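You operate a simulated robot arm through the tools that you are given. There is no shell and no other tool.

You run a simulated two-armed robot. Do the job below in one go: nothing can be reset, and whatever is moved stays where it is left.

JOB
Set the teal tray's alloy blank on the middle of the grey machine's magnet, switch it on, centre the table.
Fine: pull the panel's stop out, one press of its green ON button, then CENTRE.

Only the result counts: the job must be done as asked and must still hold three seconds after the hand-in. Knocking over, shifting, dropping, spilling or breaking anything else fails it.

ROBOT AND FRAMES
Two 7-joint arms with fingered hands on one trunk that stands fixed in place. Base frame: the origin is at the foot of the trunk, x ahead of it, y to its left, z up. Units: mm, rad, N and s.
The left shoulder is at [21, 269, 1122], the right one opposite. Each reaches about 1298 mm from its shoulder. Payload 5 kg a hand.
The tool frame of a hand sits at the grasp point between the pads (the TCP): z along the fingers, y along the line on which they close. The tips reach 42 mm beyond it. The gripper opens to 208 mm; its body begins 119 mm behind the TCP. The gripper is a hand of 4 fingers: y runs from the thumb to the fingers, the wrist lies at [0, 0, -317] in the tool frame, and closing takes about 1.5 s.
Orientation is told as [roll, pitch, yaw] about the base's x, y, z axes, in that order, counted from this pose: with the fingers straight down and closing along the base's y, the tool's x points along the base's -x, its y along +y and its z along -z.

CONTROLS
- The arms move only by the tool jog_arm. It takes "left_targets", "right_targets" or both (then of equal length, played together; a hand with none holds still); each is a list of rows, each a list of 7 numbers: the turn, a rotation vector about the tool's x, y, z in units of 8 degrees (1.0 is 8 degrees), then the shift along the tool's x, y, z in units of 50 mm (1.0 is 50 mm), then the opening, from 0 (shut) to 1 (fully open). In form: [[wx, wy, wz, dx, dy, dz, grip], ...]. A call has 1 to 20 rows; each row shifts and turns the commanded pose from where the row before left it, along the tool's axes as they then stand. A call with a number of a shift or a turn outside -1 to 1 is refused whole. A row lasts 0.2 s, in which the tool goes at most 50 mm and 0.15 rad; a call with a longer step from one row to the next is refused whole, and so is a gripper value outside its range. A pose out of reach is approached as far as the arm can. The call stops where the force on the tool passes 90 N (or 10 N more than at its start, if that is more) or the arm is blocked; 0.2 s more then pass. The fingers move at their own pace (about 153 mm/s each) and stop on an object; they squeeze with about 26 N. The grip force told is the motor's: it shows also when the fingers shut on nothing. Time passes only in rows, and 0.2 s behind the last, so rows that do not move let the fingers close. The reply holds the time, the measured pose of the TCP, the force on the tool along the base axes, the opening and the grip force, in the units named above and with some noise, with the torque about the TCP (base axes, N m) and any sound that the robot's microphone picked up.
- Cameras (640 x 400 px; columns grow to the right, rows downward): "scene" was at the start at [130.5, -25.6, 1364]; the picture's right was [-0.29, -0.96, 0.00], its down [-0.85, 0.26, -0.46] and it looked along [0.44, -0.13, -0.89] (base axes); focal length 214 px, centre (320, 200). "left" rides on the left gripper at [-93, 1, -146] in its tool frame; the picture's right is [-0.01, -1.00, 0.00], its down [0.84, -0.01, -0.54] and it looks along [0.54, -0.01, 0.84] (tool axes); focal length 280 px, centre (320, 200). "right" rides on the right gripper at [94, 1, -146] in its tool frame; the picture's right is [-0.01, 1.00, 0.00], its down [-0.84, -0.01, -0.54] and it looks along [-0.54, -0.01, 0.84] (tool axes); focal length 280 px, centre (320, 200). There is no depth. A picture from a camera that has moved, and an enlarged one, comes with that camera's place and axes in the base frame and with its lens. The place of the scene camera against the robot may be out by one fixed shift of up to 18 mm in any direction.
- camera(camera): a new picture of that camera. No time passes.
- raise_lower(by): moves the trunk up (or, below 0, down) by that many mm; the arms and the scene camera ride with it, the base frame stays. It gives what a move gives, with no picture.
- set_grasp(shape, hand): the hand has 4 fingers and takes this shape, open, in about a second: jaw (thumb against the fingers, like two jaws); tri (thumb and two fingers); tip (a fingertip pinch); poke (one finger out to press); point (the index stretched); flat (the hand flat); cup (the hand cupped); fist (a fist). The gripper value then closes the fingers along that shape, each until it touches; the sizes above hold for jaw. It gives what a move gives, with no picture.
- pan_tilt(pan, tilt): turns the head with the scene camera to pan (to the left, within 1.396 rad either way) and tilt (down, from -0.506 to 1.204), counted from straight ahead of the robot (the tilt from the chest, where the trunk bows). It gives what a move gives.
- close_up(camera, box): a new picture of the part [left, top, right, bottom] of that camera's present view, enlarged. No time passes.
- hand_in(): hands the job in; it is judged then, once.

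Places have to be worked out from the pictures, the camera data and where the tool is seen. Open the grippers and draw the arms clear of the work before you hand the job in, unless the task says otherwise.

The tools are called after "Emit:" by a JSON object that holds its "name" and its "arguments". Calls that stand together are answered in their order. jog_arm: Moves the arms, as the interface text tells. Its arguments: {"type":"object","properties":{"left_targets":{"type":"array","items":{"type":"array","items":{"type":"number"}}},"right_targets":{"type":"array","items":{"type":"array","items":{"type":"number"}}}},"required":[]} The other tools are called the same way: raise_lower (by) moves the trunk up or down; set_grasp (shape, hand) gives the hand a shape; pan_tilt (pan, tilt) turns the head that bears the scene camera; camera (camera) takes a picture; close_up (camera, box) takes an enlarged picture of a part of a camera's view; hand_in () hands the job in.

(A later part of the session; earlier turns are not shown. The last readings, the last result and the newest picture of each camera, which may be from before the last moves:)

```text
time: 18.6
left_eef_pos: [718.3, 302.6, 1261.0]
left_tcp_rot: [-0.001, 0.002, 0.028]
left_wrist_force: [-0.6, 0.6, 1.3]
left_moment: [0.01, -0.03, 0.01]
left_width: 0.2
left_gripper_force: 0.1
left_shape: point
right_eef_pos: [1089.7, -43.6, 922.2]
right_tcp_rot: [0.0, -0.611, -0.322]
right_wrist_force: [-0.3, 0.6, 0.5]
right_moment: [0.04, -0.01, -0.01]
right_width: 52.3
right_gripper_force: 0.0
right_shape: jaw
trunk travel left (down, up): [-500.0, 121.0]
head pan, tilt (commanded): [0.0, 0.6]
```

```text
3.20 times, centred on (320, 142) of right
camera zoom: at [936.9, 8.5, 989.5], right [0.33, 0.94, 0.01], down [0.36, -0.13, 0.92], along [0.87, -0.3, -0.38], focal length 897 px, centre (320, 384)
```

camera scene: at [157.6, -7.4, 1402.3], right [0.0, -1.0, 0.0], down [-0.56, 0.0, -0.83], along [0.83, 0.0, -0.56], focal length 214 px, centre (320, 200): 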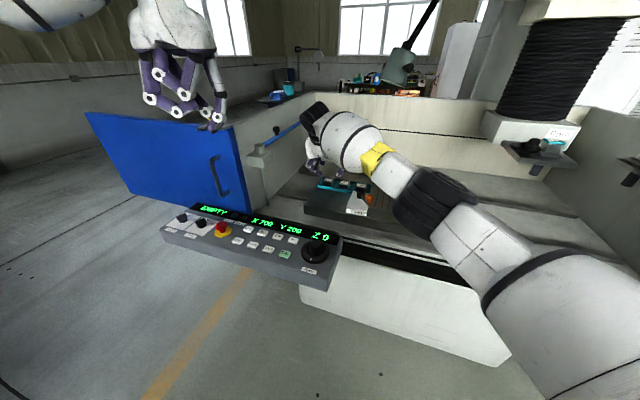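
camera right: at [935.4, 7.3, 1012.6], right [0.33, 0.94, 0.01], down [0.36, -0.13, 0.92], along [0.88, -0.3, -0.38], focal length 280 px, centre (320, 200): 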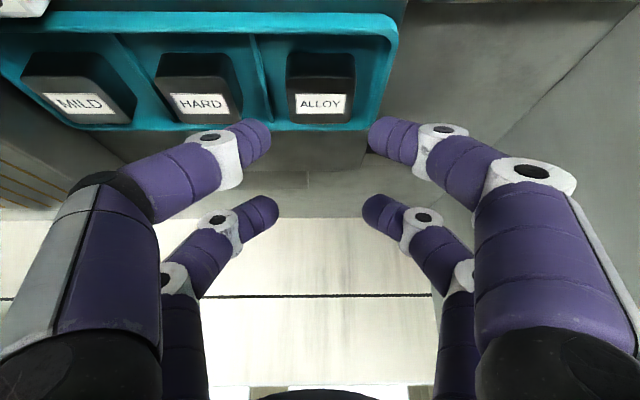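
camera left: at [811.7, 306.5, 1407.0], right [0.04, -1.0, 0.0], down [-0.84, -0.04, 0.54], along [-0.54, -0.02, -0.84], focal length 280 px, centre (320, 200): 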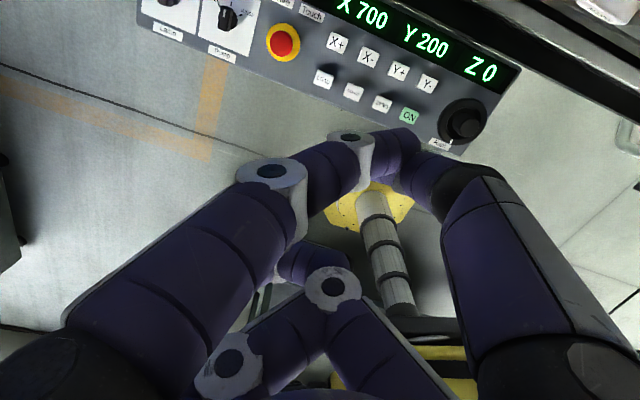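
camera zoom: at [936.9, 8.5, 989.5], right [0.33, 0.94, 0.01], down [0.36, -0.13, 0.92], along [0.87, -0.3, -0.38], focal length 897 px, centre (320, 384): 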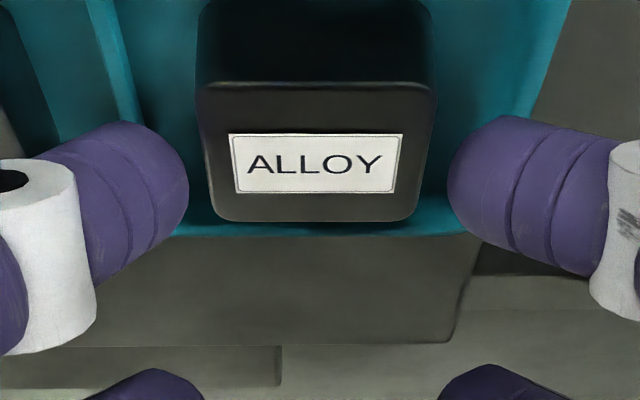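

Tips are level, centred within 1 mm, with their centres about 6 mm above the blank top. The tray wall leaves no room to grip deep in this direction. I'll lower 3 mm, pinch the top edges lightly to turn the blank 40° within its cell without lifting, and then re-grip deeper along the cell's diagonal.

Emit:
{"name": "jog_arm", "arguments": {"right_targets": [[0, 0, 0, 0.017, 0, 0.027, 0.25], [0, 0, 0, 0.017, 0, 0.027, 0.25], [0, 0, 0, 0, 0, 0, 0.25]]}}

Emit:
{"name": "close_up", "arguments": {"camera": "right", "box": [220, 80, 420, 205]}}

```text
time: 19.4
left_eef_pos: [717.9, 302.6, 1259.9]
left_tcp_rot: [0.0, 0.0, 0.029]
left_wrist_force: [0.3, 0.6, 0.2]
left_moment: [0.0, 0.02, -0.01]
left_width: 0.1
left_gripper_force: 0.1
left_shape: point
right_eef_pos: [1089.9, -43.3, 919.9]
right_tcp_rot: [0.002, -0.613, -0.321]
right_wrist_force: [-0.6, -0.3, 5.5]
right_moment: [0.2, -0.02, -0.02]
right_width: 52.3
right_gripper_force: 0.0
right_shape: jaw
trunk travel left (down, up): [-500.0, 121.0]
head pan, tilt (commanded): [0.0, 0.6]
```

```text
3.20 times, centred on (320, 142) of right
camera zoom: at [937.4, 8.4, 986.3], right [0.33, 0.94, 0.01], down [0.36, -0.13, 0.92], along [0.88, -0.3, -0.38], focal length 897 px, centre (320, 384)
```

zoom: 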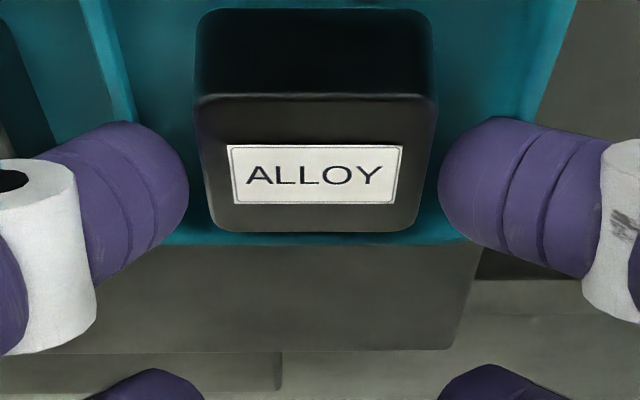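

A 5 N contact: the left finger just touches the end wall's rim, as expected. Now I'll close onto the blank's upper edges.

Emit:
{"name": "jog_arm", "arguments": {"right_targets": [[0, 0, 0, 0, 0, 0, 0.2], [0, 0, 0, 0, 0, 0, 0.15], [0, 0, 0, 0, 0, 0, 0.15], [0, 0, 0, 0, 0, 0, 0.15]]}}

Emit:
{"name": "close_up", "arguments": {"camera": "right", "box": [220, 80, 420, 205]}}

```text
time: 20.4
left_eef_pos: [717.6, 302.8, 1260.1]
left_tcp_rot: [0.001, 0.0, 0.028]
left_wrist_force: [0.1, -0.5, 0.6]
left_moment: [-0.03, 0.04, -0.01]
left_width: 0.0
left_gripper_force: 0.1
left_shape: point
right_eef_pos: [1089.1, -42.3, 918.8]
right_tcp_rot: [-0.001, -0.611, -0.32]
right_wrist_force: [1.1, -1.3, -0.9]
right_moment: [-0.05, -0.01, 0.01]
right_width: 23.5
right_gripper_force: 26.5
right_shape: jaw
trunk travel left (down, up): [-500.0, 121.0]
head pan, tilt (commanded): [0.0, 0.6]
```

```text
3.20 times, centred on (320, 142) of right
camera zoom: at [937.5, 8.5, 985.3], right [0.33, 0.94, 0.01], down [0.36, -0.13, 0.92], along [0.87, -0.3, -0.38], focal length 897 px, centre (320, 384)
```

zoom: 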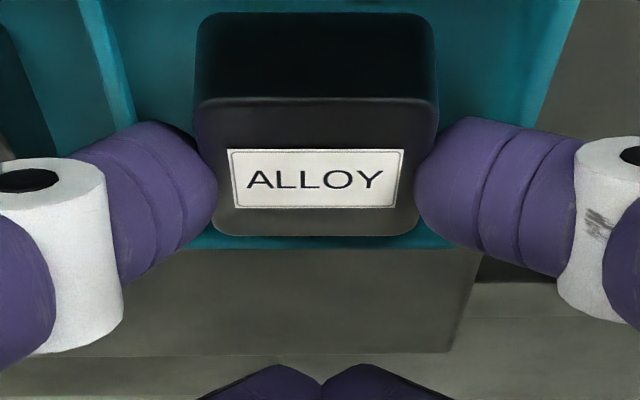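

The near pair is now on the blank's sides (26.5 N, the reading averages in the far pair closed on air). I'll turn the hand 40° about the vertical through the blank, sliding it round in its cell.

Emit:
{"name": "jog_arm", "arguments": {"right_targets": [[-0.287, 0, -0.409, 0, 0.0115, 0, 0.15], [-0.287, 0, -0.409, 0, 0.0115, 0, 0.15], [-0.287, 0, -0.409, 0, 0.0115, 0, 0.15], [-0.287, 0, -0.409, 0, 0.0115, 0, 0.15], [0, 0, 0, 0, 0, 0, 0.15]]}}

Emit:
{"name": "camera", "arguments": {"camera": "right"}}

Emit:
{"name": "close_up", "arguments": {"camera": "right", "box": [220, 80, 420, 205]}}

```text
time: 21.6
left_eef_pos: [718.9, 303.2, 1260.1]
left_tcp_rot: [-0.001, 0.0, 0.027]
left_wrist_force: [0.4, 0.6, 0.2]
left_moment: [-0.01, -0.01, 0.04]
left_width: 0.0
left_gripper_force: 0.0
left_shape: point
right_eef_pos: [1089.9, -41.2, 918.6]
right_tcp_rot: [0.002, -0.614, -0.042]
right_wrist_force: [0.3, 0.2, 2.6]
right_moment: [-0.03, 0.04, 0.0]
right_width: 23.3
right_gripper_force: 26.0
right_shape: jaw
trunk travel left (down, up): [-500.0, 121.0]
head pan, tilt (commanded): [0.0, 0.6]
```

```text
taken
camera right: at [929.6, -33.4, 985.1], right [0.05, 1.0, 0.01], down [0.38, -0.03, 0.92], along [0.92, -0.05, -0.38], focal length 280 px, centre (320, 200)
```

right: 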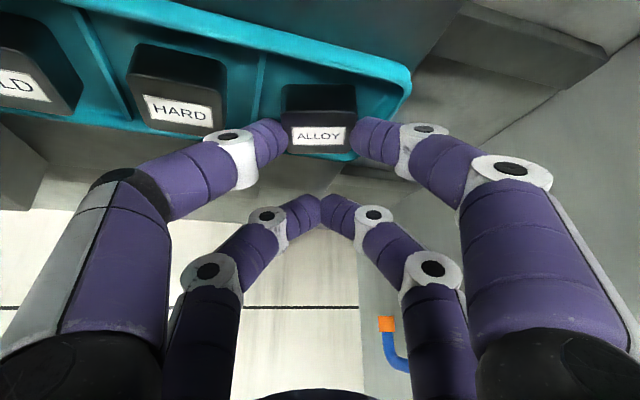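

```text
3.20 times, centred on (320, 142) of right
camera zoom: at [929.6, -33.4, 985.1], right [0.05, 1.0, 0.01], down [0.38, -0.03, 0.92], along [0.92, -0.05, -0.38], focal length 897 px, centre (320, 384)
```

zoom: 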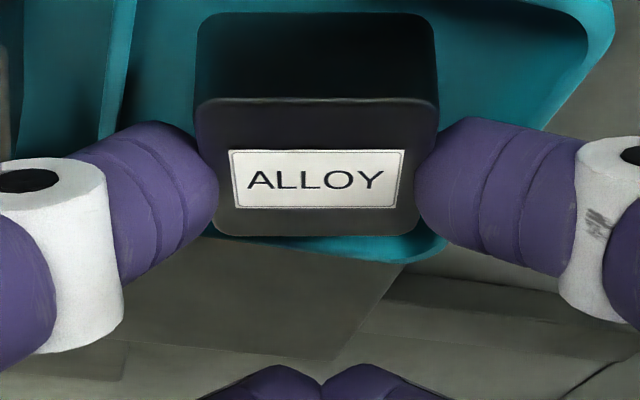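

The blank turned with the hand exactly. I'll continue the turn another 24° to reach 40°.

Emit:
{"name": "jog_arm", "arguments": {"right_targets": [[-0.287, 0, -0.409, 0, 0.0115, 0, 0.15], [-0.287, 0, -0.409, 0, 0.0115, 0, 0.15], [-0.287, 0, -0.409, 0, 0.0115, 0, 0.15], [-0.287, 0, -0.409, 0, 0.0115, 0, 0.15], [-0.287, 0, -0.409, 0, 0.0115, 0, 0.15], [-0.287, 0, -0.409, 0, 0.0115, 0, 0.15], [0, 0, 0, 0, 0, 0, 0.15]]}}

Emit:
{"name": "camera", "arguments": {"camera": "right"}}

Emit:
{"name": "close_up", "arguments": {"camera": "right", "box": [220, 60, 420, 185]}}

```text
time: 23.2
left_eef_pos: [717.2, 303.8, 1260.3]
left_tcp_rot: [-0.001, -0.001, 0.029]
left_wrist_force: [0.5, -0.1, -0.4]
left_moment: [0.02, 0.01, -0.02]
left_width: 0.0
left_gripper_force: 0.0
left_shape: point
right_eef_pos: [1090.3, -36.8, 918.9]
right_tcp_rot: [0.003, -0.613, 0.374]
right_wrist_force: [0.0, 0.4, 1.5]
right_moment: [-0.04, -0.01, -0.03]
right_width: 23.7
right_gripper_force: 26.3
right_shape: jaw
trunk travel left (down, up): [-500.0, 121.0]
head pan, tilt (commanded): [0.0, 0.6]
```

```text
taken
camera right: at [939.8, -95.5, 985.2], right [-0.36, 0.93, 0.01], down [0.36, 0.13, 0.92], along [0.86, 0.33, -0.38], focal length 280 px, centre (320, 200)
```

right: 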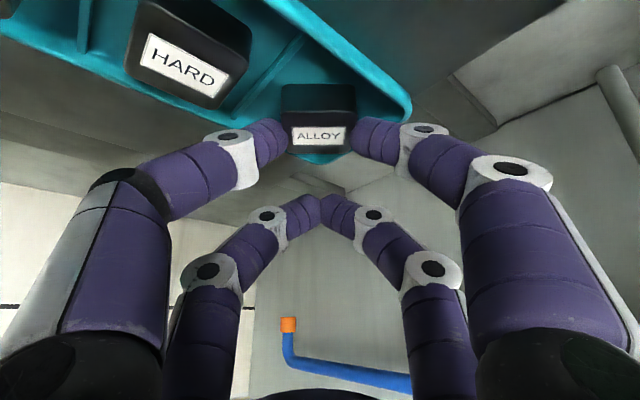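

```text
3.20 times, centred on (320, 122) of right
camera zoom: at [939.8, -95.5, 985.2], right [-0.36, 0.93, 0.01], down [0.36, 0.13, 0.92], along [0.86, 0.33, -0.38], focal length 897 px, centre (320, 448)
```

zoom: 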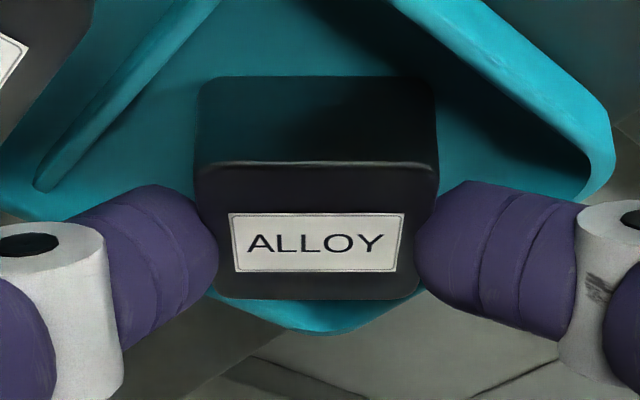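

The blank now stands at 40° in its cell. I'll open slightly to about 48 mm and go down 4 mm, watching the force.

Emit:
{"name": "jog_arm", "arguments": {"right_targets": [[0, 0, 0, 0, 0, 0, 0.235], [0, 0, 0, 0, 0, 0, 0.235], [0, 0, 0, 0, 0, 0, 0.235], [0, 0, 0, 0.023, 0, 0.0327, 0.235], [0, 0, 0, 0.023, 0, 0.0327, 0.235], [0, 0, 0, 0, 0, 0, 0.235]]}}

Emit:
{"name": "close_up", "arguments": {"camera": "right", "box": [220, 60, 420, 185]}}

```text
time: 24.6
left_eef_pos: [717.5, 304.0, 1259.8]
left_tcp_rot: [0.0, 0.001, 0.026]
left_wrist_force: [-0.1, 0.5, -0.1]
left_moment: [0.02, 0.01, 0.0]
left_width: 0.0
left_gripper_force: 0.1
left_shape: point
right_eef_pos: [1089.8, -37.0, 914.7]
right_tcp_rot: [0.001, -0.612, 0.374]
right_wrist_force: [-0.1, -0.3, 0.4]
right_moment: [0.0, 0.04, 0.0]
right_width: 48.3
right_gripper_force: 0.1
right_shape: jaw
trunk travel left (down, up): [-500.0, 121.0]
head pan, tilt (commanded): [0.0, 0.6]
```

```text
3.20 times, centred on (320, 122) of right
camera zoom: at [939.7, -95.6, 981.1], right [-0.36, 0.93, 0.01], down [0.36, 0.13, 0.92], along [0.86, 0.33, -0.38], focal length 897 px, centre (320, 448)
```

zoom: 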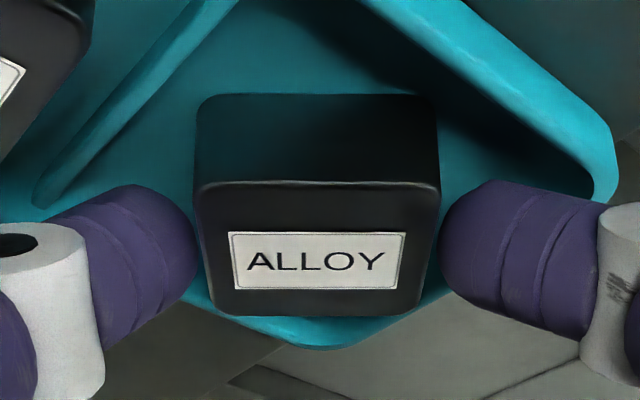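

No contact yet and the fingers line up with the middle of the blank's sides. I'll go down another 4.5 mm.

Emit:
{"name": "jog_arm", "arguments": {"right_targets": [[0, 0, 0, 0.026, 0, 0.0368, 0.235], [0, 0, 0, 0.026, 0, 0.0368, 0.235], [0, 0, 0, 0, 0, 0, 0.235]]}}

Emit:
{"name": "close_up", "arguments": {"camera": "right", "box": [220, 60, 420, 185]}}

```text
time: 25.4
left_eef_pos: [716.6, 303.8, 1260.4]
left_tcp_rot: [0.0, -0.001, 0.027]
left_wrist_force: [-0.6, -0.3, 0.5]
left_moment: [0.03, -0.01, 0.0]
left_width: 0.0
left_gripper_force: 0.0
left_shape: point
right_eef_pos: [1090.5, -38.2, 912.2]
right_tcp_rot: [0.002, -0.612, 0.375]
right_wrist_force: [0.9, 0.0, 6.2]
right_moment: [0.07, 0.02, -0.07]
right_width: 48.9
right_gripper_force: 0.1
right_shape: jaw
trunk travel left (down, up): [-500.0, 121.0]
head pan, tilt (commanded): [0.0, 0.6]
```

```text
3.20 times, centred on (320, 122) of right
camera zoom: at [939.7, -95.6, 978.1], right [-0.36, 0.93, 0.01], down [0.36, 0.13, 0.93], along [0.86, 0.33, -0.38], focal length 897 px, centre (320, 448)
```

zoom: 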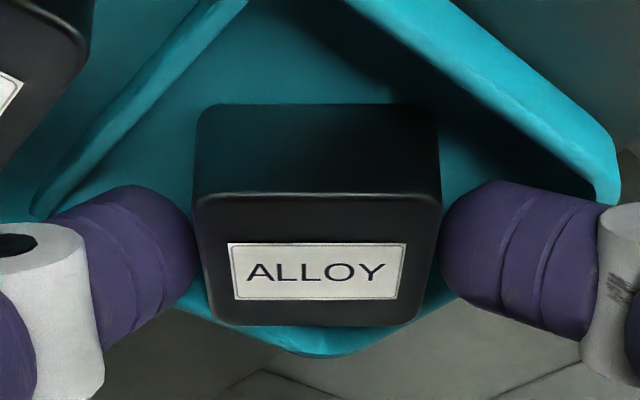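

A 6 N contact at about 4 mm below the blank top; that's deep enough. I'll close fully here.

Emit:
{"name": "jog_arm", "arguments": {"right_targets": [[0, 0, 0, -0.008, 0, -0.0115, 0.2], [0, 0, 0, 0, 0, 0, 0.1], [0, 0, 0, 0, 0, 0, 0.1], [0, 0, 0, 0, 0, 0, 0.1], [0, 0, 0, 0, 0, 0, 0.1]]}}

Emit:
{"name": "close_up", "arguments": {"camera": "right", "box": [220, 60, 420, 185]}}

```text
time: 26.6
left_eef_pos: [717.6, 302.6, 1260.8]
left_tcp_rot: [0.0, 0.0, 0.027]
left_wrist_force: [0.0, -1.0, 0.4]
left_moment: [-0.02, 0.03, 0.01]
left_width: 0.1
left_gripper_force: 0.3
left_shape: point
right_eef_pos: [1089.5, -37.0, 911.8]
right_tcp_rot: [0.003, -0.611, 0.375]
right_wrist_force: [1.3, -1.2, 3.4]
right_moment: [-0.21, -0.08, 0.0]
right_width: 24.3
right_gripper_force: 26.1
right_shape: jaw
trunk travel left (down, up): [-500.0, 121.0]
head pan, tilt (commanded): [0.0, 0.6]
```

```text
3.20 times, centred on (320, 122) of right
camera zoom: at [939.9, -95.6, 977.8], right [-0.36, 0.93, 0.01], down [0.36, 0.13, 0.92], along [0.86, 0.33, -0.38], focal length 897 px, centre (320, 448)
```

zoom: 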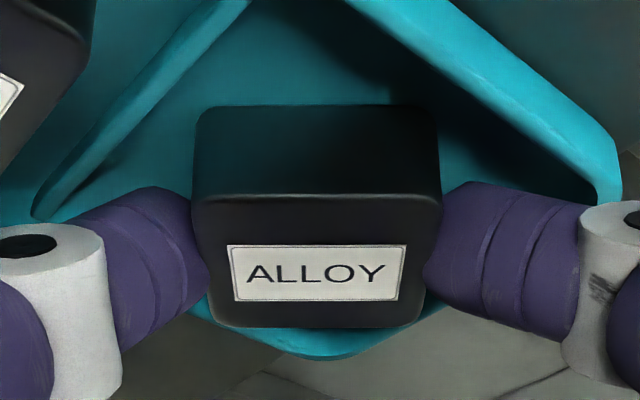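

The pinch holds at 26 N. I'll lift 15 mm slowly and check that the blank comes along.

Emit:
{"name": "jog_arm", "arguments": {"right_targets": [[0, 0, 0, -0.03, 0, -0.041, 0.1], [0, 0, 0, -0.03, 0, -0.041, 0.1], [0, 0, 0, -0.0575, 0, -0.0818, 0.1], [0, 0, 0, -0.0575, 0, -0.0818, 0.1], [0, 0, 0, 0, 0, 0, 0.1]]}}

Emit:
{"name": "camera", "arguments": {"camera": "right"}}

Emit:
{"name": "close_up", "arguments": {"camera": "right", "box": [220, 60, 420, 185]}}

```text
time: 27.8
left_eef_pos: [717.7, 303.5, 1260.2]
left_tcp_rot: [0.0, -0.001, 0.03]
left_wrist_force: [0.4, -0.4, -0.2]
left_moment: [-0.05, 0.04, 0.01]
left_width: 0.1
left_gripper_force: 0.0
left_shape: point
right_eef_pos: [1090.4, -38.2, 925.0]
right_tcp_rot: [0.002, -0.611, 0.376]
right_wrist_force: [-0.6, 0.5, -3.7]
right_moment: [-0.01, -0.01, -0.01]
right_width: 24.3
right_gripper_force: 26.6
right_shape: jaw
trunk travel left (down, up): [-500.0, 121.0]
head pan, tilt (commanded): [0.0, 0.6]
```

```text
taken
camera right: at [940.9, -96.1, 992.3], right [-0.36, 0.93, 0.01], down [0.36, 0.13, 0.92], along [0.86, 0.33, -0.38], focal length 280 px, centre (320, 200)
```

right: 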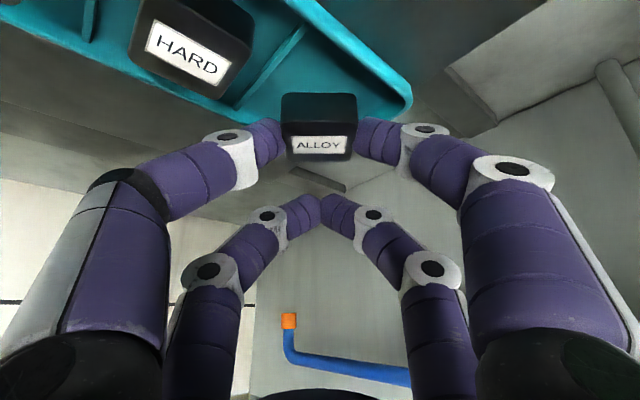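

```text
3.20 times, centred on (320, 122) of right
camera zoom: at [940.9, -96.1, 992.3], right [-0.36, 0.93, 0.01], down [0.36, 0.13, 0.92], along [0.86, 0.33, -0.38], focal length 897 px, centre (320, 448)
```

zoom: 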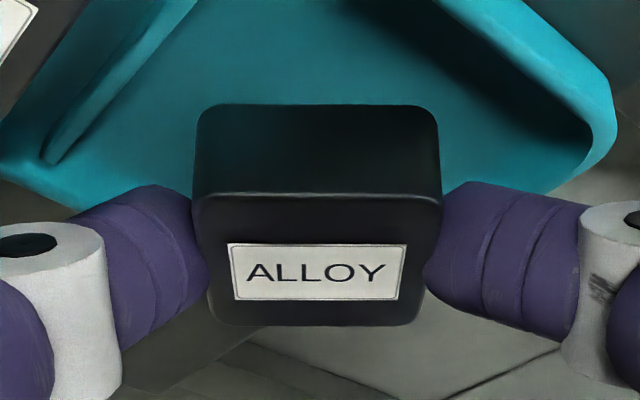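

The blank rides firmly in the hand (3.7 N). I'll lift it straight up about 115 mm, clear of everything.

Emit:
{"name": "jog_arm", "arguments": {"right_targets": [[0, 0, 0, -0.2875, 0, -0.409, 0.1], [0, 0, 0, -0.2875, 0, -0.409, 0.1], [0, 0, 0, -0.2875, 0, -0.409, 0.1], [0, 0, 0, -0.2875, 0, -0.409, 0.1], [0, 0, 0, -0.2875, 0, -0.409, 0.1], [0, 0, 0, 0, 0, 0, 0.1]]}}

Emit:
{"name": "camera", "arguments": {"camera": "right"}}

Emit:
{"name": "camera", "arguments": {"camera": "scene"}}

```text
time: 29.2
left_eef_pos: [719.1, 303.7, 1259.3]
left_tcp_rot: [0.0, 0.0, 0.028]
left_wrist_force: [0.9, 1.2, -0.4]
left_moment: [0.0, 0.07, 0.02]
left_width: 0.1
left_gripper_force: 0.0
left_shape: point
right_eef_pos: [1092.5, -38.6, 1047.9]
right_tcp_rot: [0.003, -0.61, 0.373]
right_wrist_force: [-0.3, -0.2, -4.5]
right_moment: [0.06, -0.04, 0.02]
right_width: 24.2
right_gripper_force: 25.8
right_shape: jaw
trunk travel left (down, up): [-500.0, 121.0]
head pan, tilt (commanded): [0.0, 0.6]
```

```text
taken
camera right: at [942.3, -96.7, 1114.7], right [-0.36, 0.93, 0.01], down [0.36, 0.13, 0.92], along [0.86, 0.33, -0.38], focal length 280 px, centre (320, 200)
```

right: 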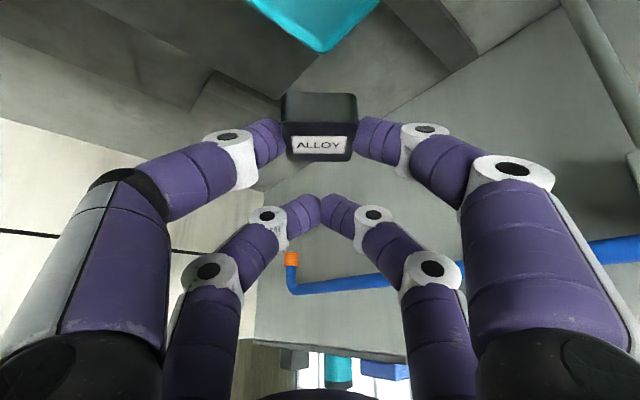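

```text
taken
camera scene: at [158.8, -7.1, 1401.9], right [0.0, -1.0, 0.0], down [-0.57, 0.0, -0.82], along [0.82, 0.0, -0.57], focal length 214 px, centre (320, 200)
```

scene: 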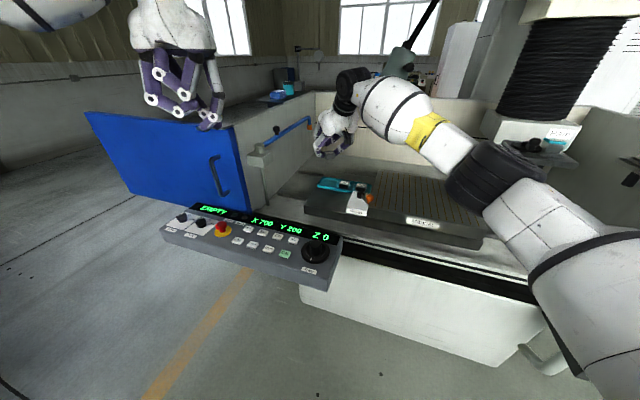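

The tray and other blanks are undisturbed. I'll take sharp enlargements of the magnet in the scene view for corner positions.

Emit:
{"name": "close_up", "arguments": {"camera": "scene", "box": [300, 150, 500, 275]}}

Emit:
{"name": "close_up", "arguments": {"camera": "scene", "box": [330, 160, 410, 210]}}

```text
3.20 times, centred on (400, 212) of scene
camera zoom: at [158.8, -7.1, 1401.9], right [0.0, -1.0, 0.0], down [-0.57, 0.0, -0.82], along [0.82, 0.0, -0.57], focal length 686 px, centre (64, 160)
```

zoom: 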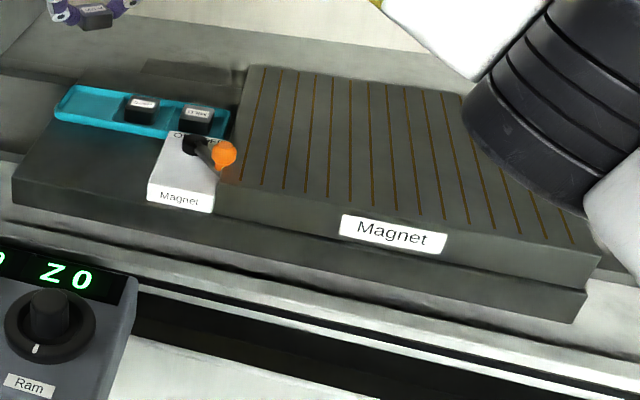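

```text
8.00 times, centred on (370, 185) of scene
camera zoom: at [158.8, -7.1, 1401.9], right [0.0, -1.0, 0.0], down [-0.57, 0.0, -0.82], along [0.82, 0.0, -0.57], focal length 1716 px, centre (-80, 320)
```

zoom: 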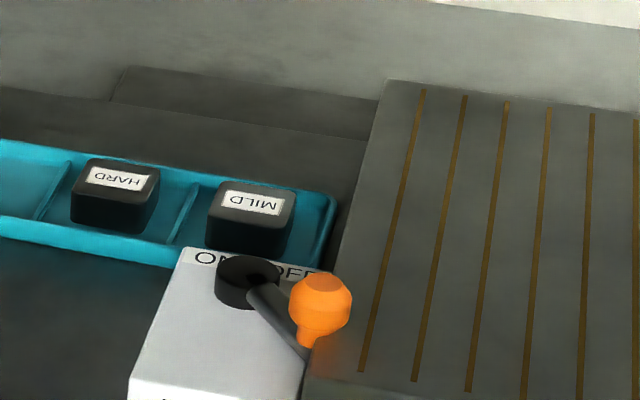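

Calibrating the scene camera on the HARD and MILD blanks gives a shift of about (-12.5, +9). With that, the magnet's centre is near [890-ish, -412], top at roughly 925. I'll carry the blank across at its present height.

Emit:
{"name": "jog_arm", "arguments": {"right_targets": [[0, 0, 0, 0.2227, -0.2315, -0.1557, 0.1], [0, 0, 0, 0.4453, -0.463, -0.3113, 0.1], [0, 0, 0, 0.4453, -0.463, -0.3113, 0.1], [0, 0, 0, 0.4453, -0.463, -0.3113, 0.1], [0, 0, 0, 0.4453, -0.463, -0.3113, 0.1], [0, 0, 0, 0.4453, -0.463, -0.3113, 0.1], [0, 0, 0, 0.4453, -0.463, -0.3113, 0.1], [0, 0, 0, 0.4453, -0.463, -0.3113, 0.1], [0, 0, 0, 0.4453, -0.463, -0.3113, 0.1], [0, 0, 0, 0.4453, -0.463, -0.3113, 0.1], [0, 0, 0, 0.4453, -0.463, -0.3113, 0.1], [0, 0, 0, 0.4453, -0.463, -0.3113, 0.1], [0, 0, 0, 0.2227, -0.2315, -0.1557, 0.1], [0, 0, 0, 0, 0, 0, 0.1]]}}

Emit:
{"name": "camera", "arguments": {"camera": "scene"}}

Emit:
{"name": "camera", "arguments": {"camera": "right"}}

```text
time: 32.2
left_eef_pos: [718.5, 302.9, 1260.0]
left_tcp_rot: [-0.001, 0.001, 0.027]
left_wrist_force: [-0.1, -0.3, 0.5]
left_moment: [0.01, 0.0, 0.01]
left_width: 0.2
left_gripper_force: 0.0
left_shape: point
right_eef_pos: [890.3, -417.7, 1050.1]
right_tcp_rot: [0.002, -0.609, 0.375]
right_wrist_force: [-0.4, 0.5, -3.4]
right_moment: [0.01, -0.01, 0.01]
right_width: 24.2
right_gripper_force: 26.0
right_shape: jaw
trunk travel left (down, up): [-500.0, 121.0]
head pan, tilt (commanded): [0.0, 0.6]
```

```text
taken
camera scene: at [158.1, -7.1, 1402.1], right [0.0, -1.0, 0.0], down [-0.57, 0.0, -0.82], along [0.82, 0.0, -0.57], focal length 214 px, centre (320, 200)
```

scene: 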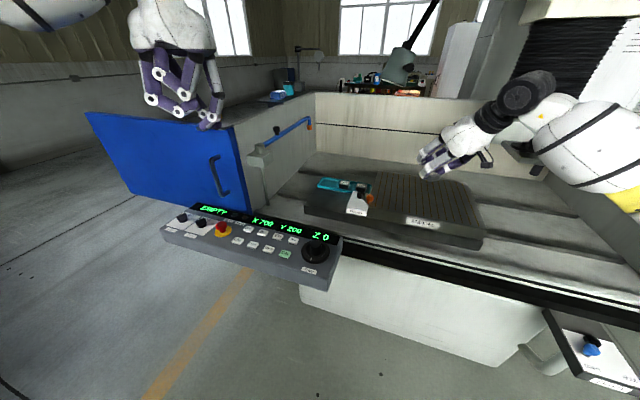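

```text
taken
camera right: at [740.1, -475.7, 1116.3], right [-0.36, 0.93, 0.01], down [0.36, 0.13, 0.92], along [0.86, 0.33, -0.38], focal length 280 px, centre (320, 200)
```

right: 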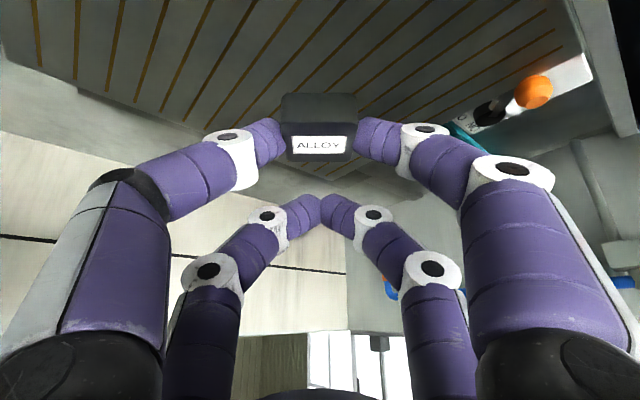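

The blank hangs over the magnet. Now I'll turn it back 40° so that it's square to the magnet.

Emit:
{"name": "jog_arm", "arguments": {"right_targets": [[0.287, 0, 0.409, 0, -0.0115, 0, 0.1], [0.287, 0, 0.409, 0, -0.0115, 0, 0.1], [0.287, 0, 0.409, 0, -0.0115, 0, 0.1], [0.287, 0, 0.409, 0, -0.0115, 0, 0.1], [0.287, 0, 0.409, 0, -0.0115, 0, 0.1], [0.287, 0, 0.409, 0, -0.0115, 0, 0.1], [0.287, 0, 0.409, 0, -0.0115, 0, 0.1], [0.287, 0, 0.409, 0, -0.0115, 0, 0.1], [0.287, 0, 0.409, 0, -0.0115, 0, 0.1], [0.287, 0, 0.409, 0, -0.0115, 0, 0.1], [0, 0, 0, 0, 0, 0, 0.1]]}}

Emit:
{"name": "close_up", "arguments": {"camera": "scene", "box": [340, 130, 520, 255]}}

Emit:
{"name": "camera", "arguments": {"camera": "right"}}

```text
time: 34.6
left_eef_pos: [718.1, 302.7, 1258.8]
left_tcp_rot: [0.001, 0.0, 0.028]
left_wrist_force: [-0.6, 0.1, 0.3]
left_moment: [0.01, 0.03, -0.02]
left_width: 0.0
left_gripper_force: 0.0
left_shape: point
right_eef_pos: [891.5, -423.5, 1049.4]
right_tcp_rot: [0.001, -0.611, -0.322]
right_wrist_force: [-0.3, -0.1, -4.4]
right_moment: [-0.04, -0.02, 0.02]
right_width: 24.2
right_gripper_force: 25.7
right_shape: jaw
trunk travel left (down, up): [-500.0, 121.0]
head pan, tilt (commanded): [0.0, 0.6]
```

```text
3.20 times, centred on (430, 192) of scene
camera zoom: at [158.1, -7.2, 1402.1], right [0.0, -1.0, 0.0], down [-0.57, 0.0, -0.82], along [0.82, 0.0, -0.57], focal length 686 px, centre (-32, 224)
```

zoom: 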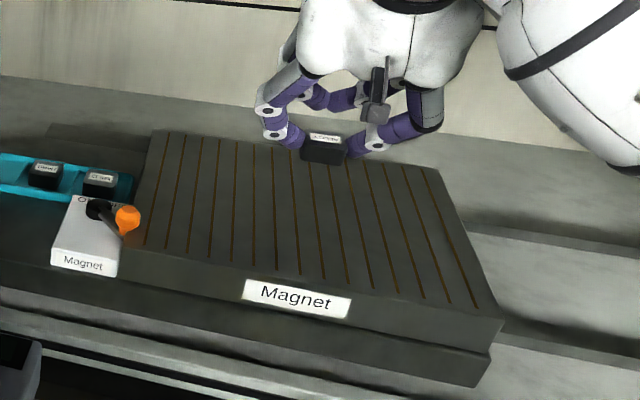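

```text
taken
camera right: at [738.1, -370.9, 1116.4], right [0.33, 0.94, 0.01], down [0.36, -0.13, 0.92], along [0.87, -0.3, -0.38], focal length 280 px, centre (320, 200)
```

right: 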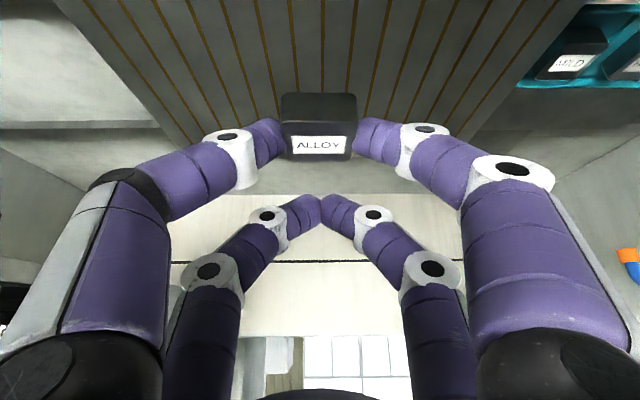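

I have a clear view: the magnet's top-face diagonals cross at about (292, 205) in this zoom. I'll lower the blank 54 mm and compare it directly with that crossing.

Emit:
{"name": "jog_arm", "arguments": {"right_targets": [[0, 0, 0, 0.2066, 0, 0.2949, 0.1], [0, 0, 0, 0.2066, 0, 0.2949, 0.1], [0, 0, 0, 0.2066, 0, 0.2949, 0.1], [0, 0, 0, 0, 0, 0, 0.1]]}}

Emit:
{"name": "close_up", "arguments": {"camera": "scene", "box": [360, 150, 500, 250]}}

Emit:
{"name": "camera", "arguments": {"camera": "right"}}

```text
time: 35.6
left_eef_pos: [718.2, 303.9, 1260.6]
left_tcp_rot: [0.002, 0.0, 0.027]
left_wrist_force: [-0.4, -0.2, 0.4]
left_moment: [-0.03, -0.02, -0.02]
left_width: 0.0
left_gripper_force: 0.1
left_shape: point
right_eef_pos: [889.3, -421.7, 995.5]
right_tcp_rot: [0.0, -0.612, -0.323]
right_wrist_force: [-0.7, 1.3, -3.3]
right_moment: [-0.06, -0.02, -0.01]
right_width: 24.1
right_gripper_force: 26.1
right_shape: jaw
trunk travel left (down, up): [-500.0, 121.0]
head pan, tilt (commanded): [0.0, 0.6]
```

```text
4.00 times, centred on (430, 200) of scene
camera zoom: at [157.7, -7.0, 1402.2], right [0.0, -1.0, 0.0], down [-0.56, 0.0, -0.83], along [0.83, 0.0, -0.56], focal length 858 px, centre (-120, 200)
```

zoom: 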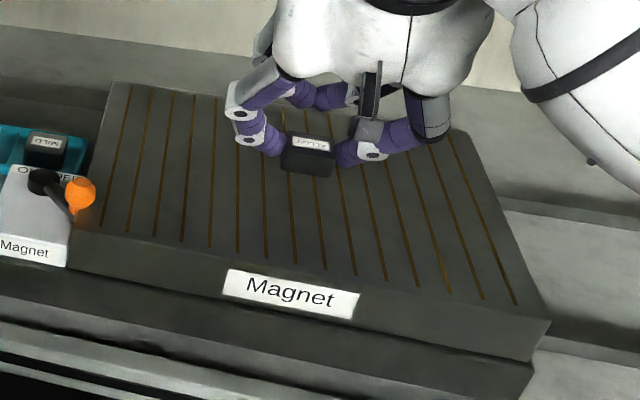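

```text
taken
camera right: at [736.5, -370.3, 1062.2], right [0.33, 0.94, 0.01], down [0.36, -0.13, 0.92], along [0.88, -0.3, -0.38], focal length 280 px, centre (320, 200)
```

right: 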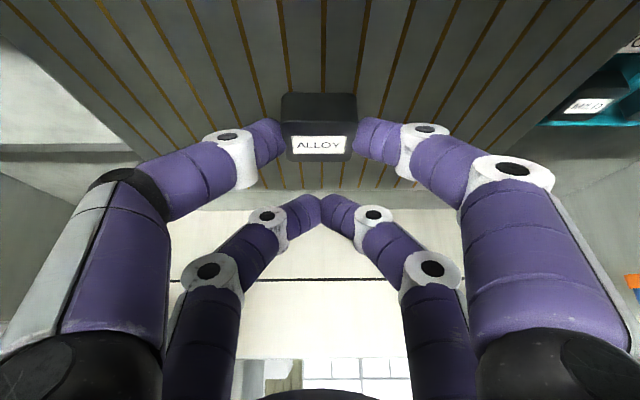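

The right camera sees both side edges of the magnet symmetric about the hand's direction, so I can centre sideways with it. I'll enlarge both edges.

Emit:
{"name": "close_up", "arguments": {"camera": "right", "box": [0, 0, 240, 150]}}

Emit:
{"name": "close_up", "arguments": {"camera": "right", "box": [400, 0, 640, 150]}}

Emit:
{"name": "close_up", "arguments": {"camera": "right", "box": [240, 60, 400, 220]}}

Emit:
{"name": "close_up", "arguments": {"camera": "scene", "box": [370, 160, 470, 222]}}

```text
2.67 times, centred on (120, 75) of right
camera zoom: at [736.5, -370.3, 1062.2], right [0.33, 0.94, 0.01], down [0.36, -0.13, 0.92], along [0.88, -0.3, -0.38], focal length 748 px, centre (853, 533)
```

zoom: 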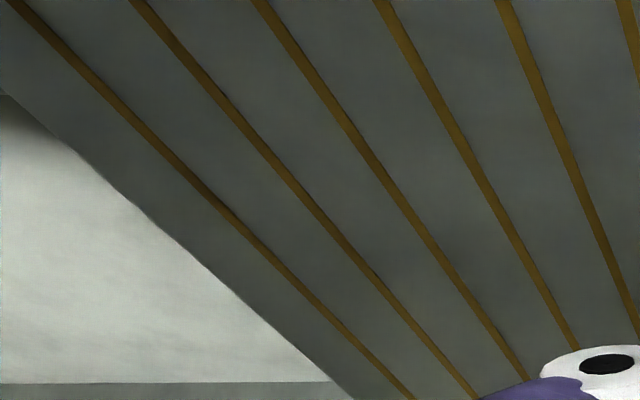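

```text
2.67 times, centred on (520, 75) of right
camera zoom: at [736.5, -370.3, 1062.2], right [0.33, 0.94, 0.01], down [0.36, -0.13, 0.92], along [0.88, -0.3, -0.38], focal length 748 px, centre (-213, 533)
```

zoom: 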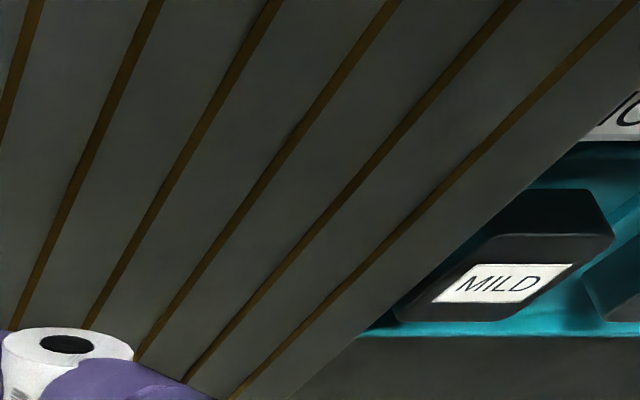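

```text
2.50 times, centred on (320, 140) of right
camera zoom: at [736.5, -370.3, 1062.2], right [0.33, 0.94, 0.01], down [0.36, -0.13, 0.92], along [0.88, -0.3, -0.38], focal length 701 px, centre (320, 350)
```

zoom: 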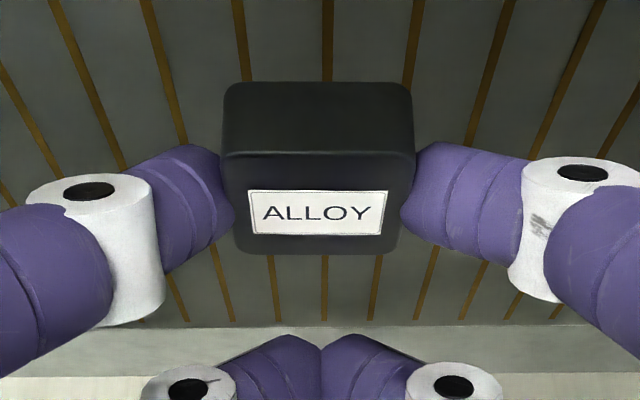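

```text
6.40 times, centred on (420, 191) of scene
camera zoom: at [157.7, -7.0, 1402.2], right [0.0, -1.0, 0.0], down [-0.56, 0.0, -0.83], along [0.83, 0.0, -0.56], focal length 1373 px, centre (-320, 258)
```

zoom: 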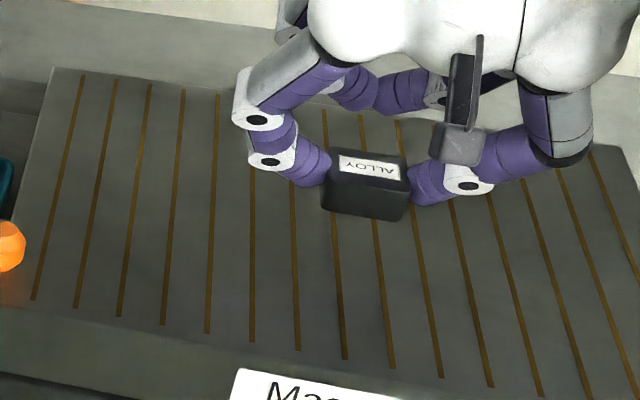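

The edges show the magnet top is really at z≈895, and sideways I'm within 1 mm. Depthwise the centre is near P≈1008, so the blank must go forward about 40 mm. I'll move it forward and down to about 15 mm above the surface.

Emit:
{"name": "jog_arm", "arguments": {"right_targets": [[0, 0, 0, -0.156, 0.01, 0.475, 0.1], [0, 0, 0, -0.156, 0.01, 0.475, 0.1], [0, 0, 0, 0, 0, 0, 0.1]]}}

Emit:
{"name": "close_up", "arguments": {"camera": "scene", "box": [360, 150, 500, 250]}}

Emit:
{"name": "camera", "arguments": {"camera": "right"}}

Emit:
{"name": "close_up", "arguments": {"camera": "right", "box": [240, 60, 400, 220]}}

```text
time: 36.4
left_eef_pos: [717.8, 303.1, 1260.0]
left_tcp_rot: [0.0, -0.001, 0.027]
left_wrist_force: [-0.5, 0.2, -0.5]
left_moment: [-0.06, 0.0, -0.04]
left_width: 0.0
left_gripper_force: 0.1
left_shape: point
right_eef_pos: [927.5, -432.6, 965.0]
right_tcp_rot: [-0.001, -0.609, -0.321]
right_wrist_force: [-0.1, -0.1, -3.5]
right_moment: [-0.04, 0.0, -0.05]
right_width: 23.9
right_gripper_force: 25.8
right_shape: jaw
trunk travel left (down, up): [-500.0, 121.0]
head pan, tilt (commanded): [0.0, 0.6]
```

```text
4.00 times, centred on (430, 200) of scene
camera zoom: at [158.0, -7.0, 1402.2], right [0.0, -1.0, 0.0], down [-0.56, 0.0, -0.83], along [0.83, 0.0, -0.56], focal length 858 px, centre (-120, 200)
```

zoom: 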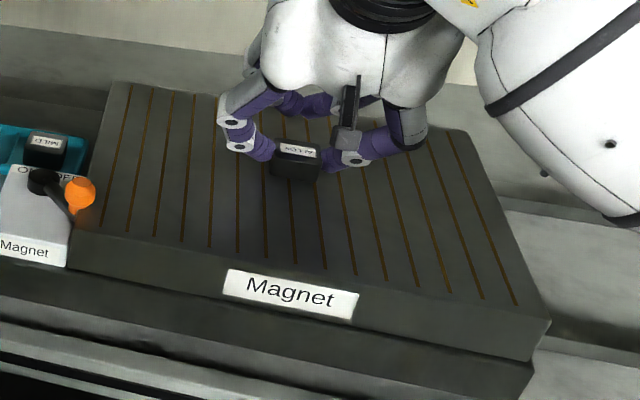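

```text
taken
camera right: at [775.0, -381.9, 1031.6], right [0.33, 0.94, 0.01], down [0.36, -0.13, 0.92], along [0.87, -0.3, -0.38], focal length 280 px, centre (320, 200)
```

right: 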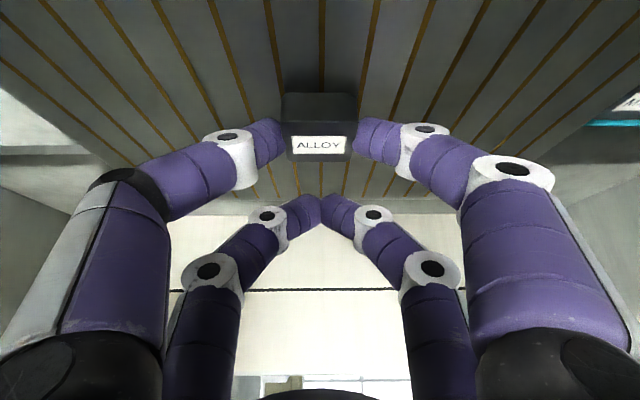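

```text
2.50 times, centred on (320, 140) of right
camera zoom: at [775.0, -381.9, 1031.6], right [0.33, 0.94, 0.01], down [0.36, -0.13, 0.92], along [0.87, -0.3, -0.38], focal length 701 px, centre (320, 350)
```

zoom: 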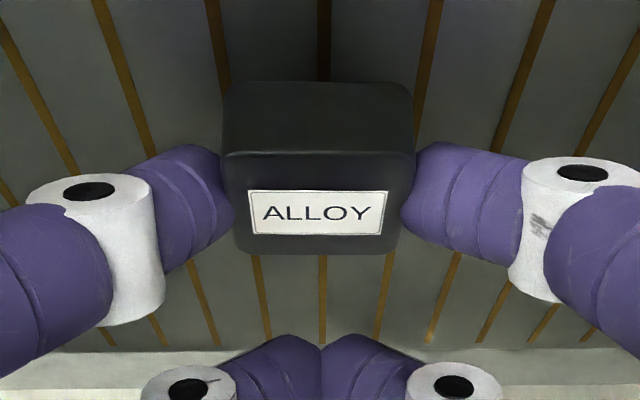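

Sideways the blank sits within about 2 mm of the magnet's middle (8th of 15) line. I'll zoom the scene view on the line ends and edges to settle the depth direction.

Emit:
{"name": "close_up", "arguments": {"camera": "scene", "box": [375, 165, 435, 215]}}

Emit:
{"name": "close_up", "arguments": {"camera": "scene", "box": [440, 175, 500, 235]}}

Emit:
{"name": "close_up", "arguments": {"camera": "scene", "box": [410, 150, 490, 200]}}

Emit:
{"name": "close_up", "arguments": {"camera": "scene", "box": [400, 175, 440, 225]}}

```text
8.00 times, centred on (405, 190) of scene
camera zoom: at [158.0, -7.0, 1402.2], right [0.0, -1.0, 0.0], down [-0.56, 0.0, -0.83], along [0.83, 0.0, -0.56], focal length 1716 px, centre (-360, 280)
```

zoom: 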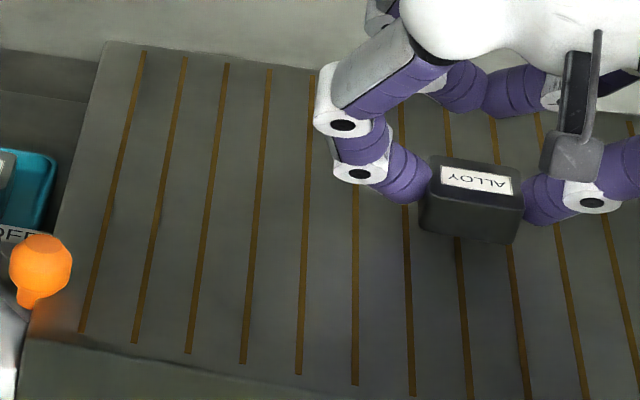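

```text
6.67 times, centred on (470, 205) of scene
camera zoom: at [158.0, -7.0, 1402.2], right [0.0, -1.0, 0.0], down [-0.56, 0.0, -0.83], along [0.83, 0.0, -0.56], focal length 1430 px, centre (-680, 167)
```

zoom: 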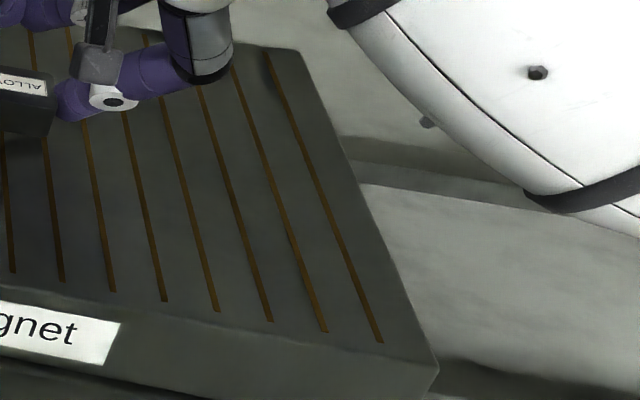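

```text
8.00 times, centred on (450, 175) of scene
camera zoom: at [158.0, -7.0, 1402.2], right [0.0, -1.0, 0.0], down [-0.56, 0.0, -0.83], along [0.83, 0.0, -0.56], focal length 1716 px, centre (-720, 400)
```

zoom: 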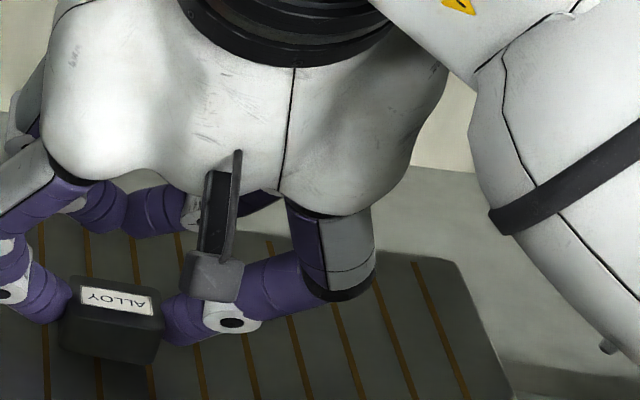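

```text
8.00 times, centred on (420, 200) of scene
camera zoom: at [158.0, -7.0, 1402.2], right [0.0, -1.0, 0.0], down [-0.56, 0.0, -0.83], along [0.83, 0.0, -0.56], focal length 1716 px, centre (-480, 200)
```

zoom: 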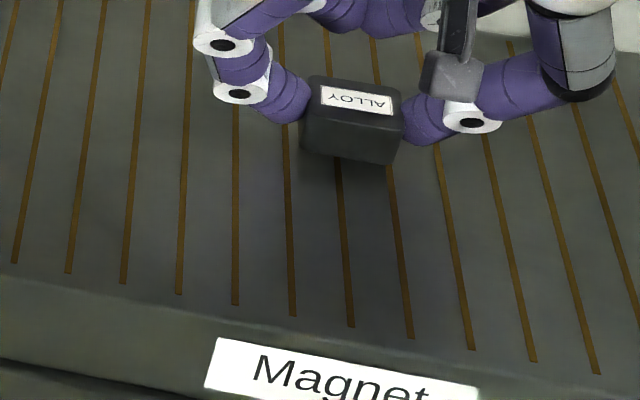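

Diagonals of the outer line ends put the magnet's middle about 11 mm further in than the blank now hangs. I'll check the line insets at the front and back edges for symmetry before moving.

Emit:
{"name": "close_up", "arguments": {"camera": "scene", "box": [375, 195, 415, 220]}}

Emit:
{"name": "close_up", "arguments": {"camera": "scene", "box": [375, 160, 415, 185]}}

Emit:
{"name": "close_up", "arguments": {"camera": "scene", "box": [460, 210, 500, 235]}}

Emit:
{"name": "close_up", "arguments": {"camera": "scene", "box": [445, 172, 485, 197]}}

```text
16.00 times, centred on (395, 208) of scene
camera zoom: at [158.0, -7.0, 1402.2], right [0.0, -1.0, 0.0], down [-0.56, 0.0, -0.83], along [0.83, 0.0, -0.56], focal length 3432 px, centre (-880, 80)
```

zoom: 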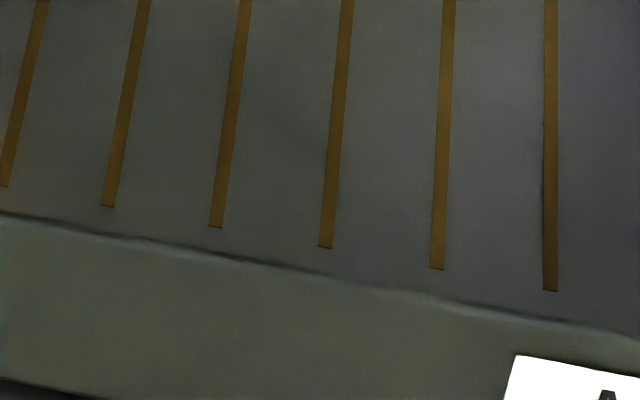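

```text
16.00 times, centred on (395, 172) of scene
camera zoom: at [158.0, -7.0, 1402.2], right [0.0, -1.0, 0.0], down [-0.56, 0.0, -0.83], along [0.83, 0.0, -0.56], focal length 3432 px, centre (-880, 640)
```

zoom: 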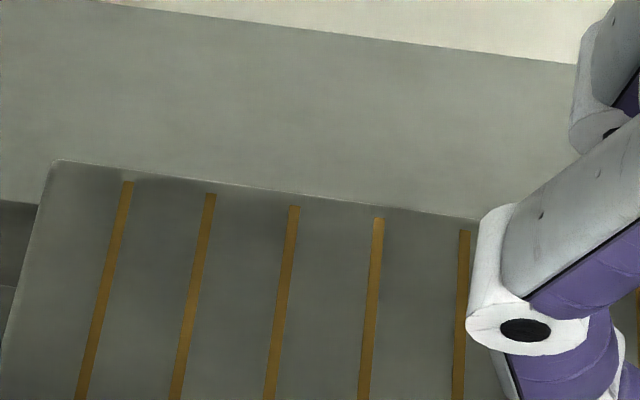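

```text
16.00 times, centred on (480, 222) of scene
camera zoom: at [158.0, -7.0, 1402.2], right [0.0, -1.0, 0.0], down [-0.56, 0.0, -0.83], along [0.83, 0.0, -0.56], focal length 3432 px, centre (-2240, -160)
```

zoom: 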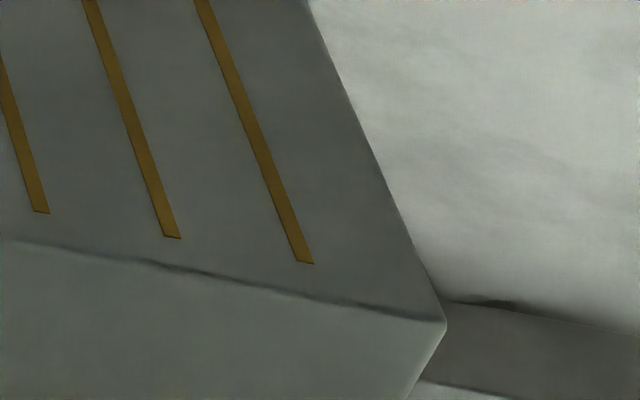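

```text
16.00 times, centred on (465, 184) of scene
camera zoom: at [158.0, -7.0, 1402.2], right [0.0, -1.0, 0.0], down [-0.56, 0.0, -0.83], along [0.83, 0.0, -0.56], focal length 3432 px, centre (-2000, 448)
```

zoom: 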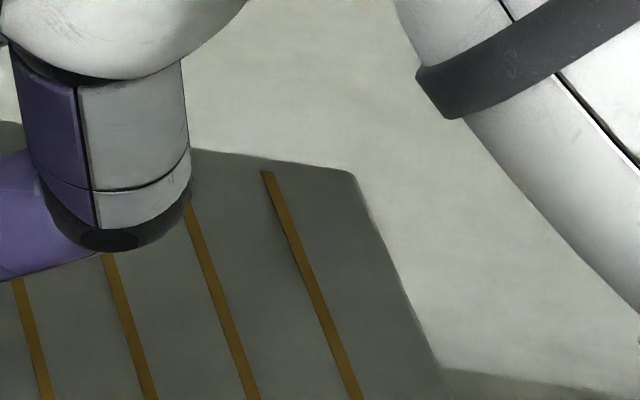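

Both the face corners and the line ends agree: the blank needs about +10 mm in depth, nothing sideways. I'll move forward 10 mm and down 10 mm.

Emit:
{"name": "jog_arm", "arguments": {"right_targets": [[0, 0, 0, -0.164, 0, 0.115, 0.1], [0, 0, 0, 0.0574, 0, 0.0819, 0.1], [0, 0, 0, 0.0574, 0, 0.0819, 0.1], [0, 0, 0, 0, 0, 0, 0.1]]}}

Emit:
{"name": "close_up", "arguments": {"camera": "scene", "box": [400, 175, 440, 200]}}

Emit:
{"name": "close_up", "arguments": {"camera": "right", "box": [240, 60, 400, 220]}}

```text
time: 37.4
left_eef_pos: [717.0, 303.9, 1260.6]
left_tcp_rot: [0.0, -0.001, 0.027]
left_wrist_force: [0.8, -0.4, 0.9]
left_moment: [-0.03, -0.02, 0.03]
left_width: 0.0
left_gripper_force: 0.0
left_shape: point
right_eef_pos: [936.9, -435.9, 956.0]
right_tcp_rot: [0.0, -0.613, -0.324]
right_wrist_force: [0.8, -1.5, 3.7]
right_moment: [-0.16, 0.06, -0.01]
right_width: 24.3
right_gripper_force: 26.4
right_shape: jaw
trunk travel left (down, up): [-500.0, 121.0]
head pan, tilt (commanded): [0.0, 0.6]
```

```text
16.00 times, centred on (420, 188) of scene
camera zoom: at [157.6, -6.9, 1402.2], right [0.0, -1.0, 0.0], down [-0.56, 0.0, -0.83], along [0.83, 0.0, -0.56], focal length 3432 px, centre (-1280, 400)
```

zoom: 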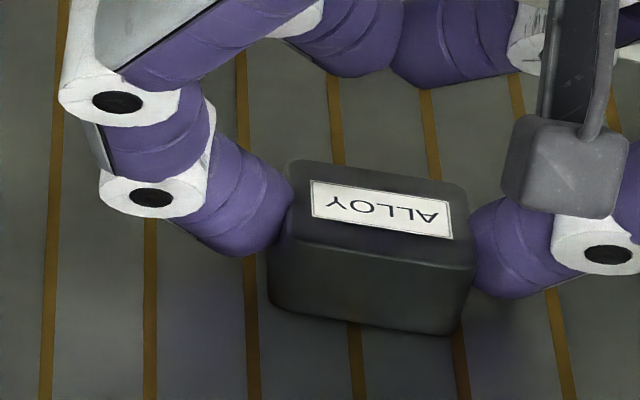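

```text
2.50 times, centred on (320, 140) of right
camera zoom: at [784.6, -385.4, 1022.8], right [0.33, 0.94, 0.01], down [0.36, -0.13, 0.92], along [0.88, -0.3, -0.38], focal length 701 px, centre (320, 350)
```

zoom: 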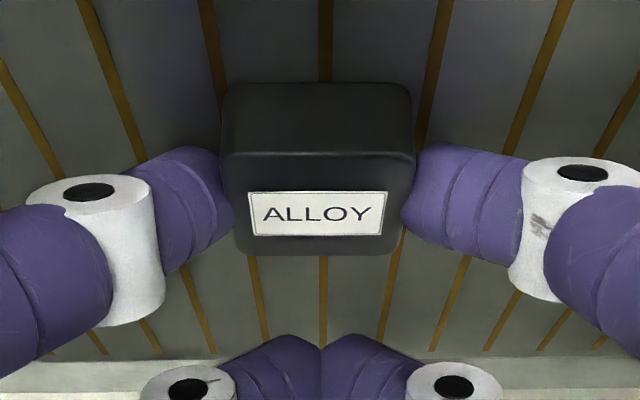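

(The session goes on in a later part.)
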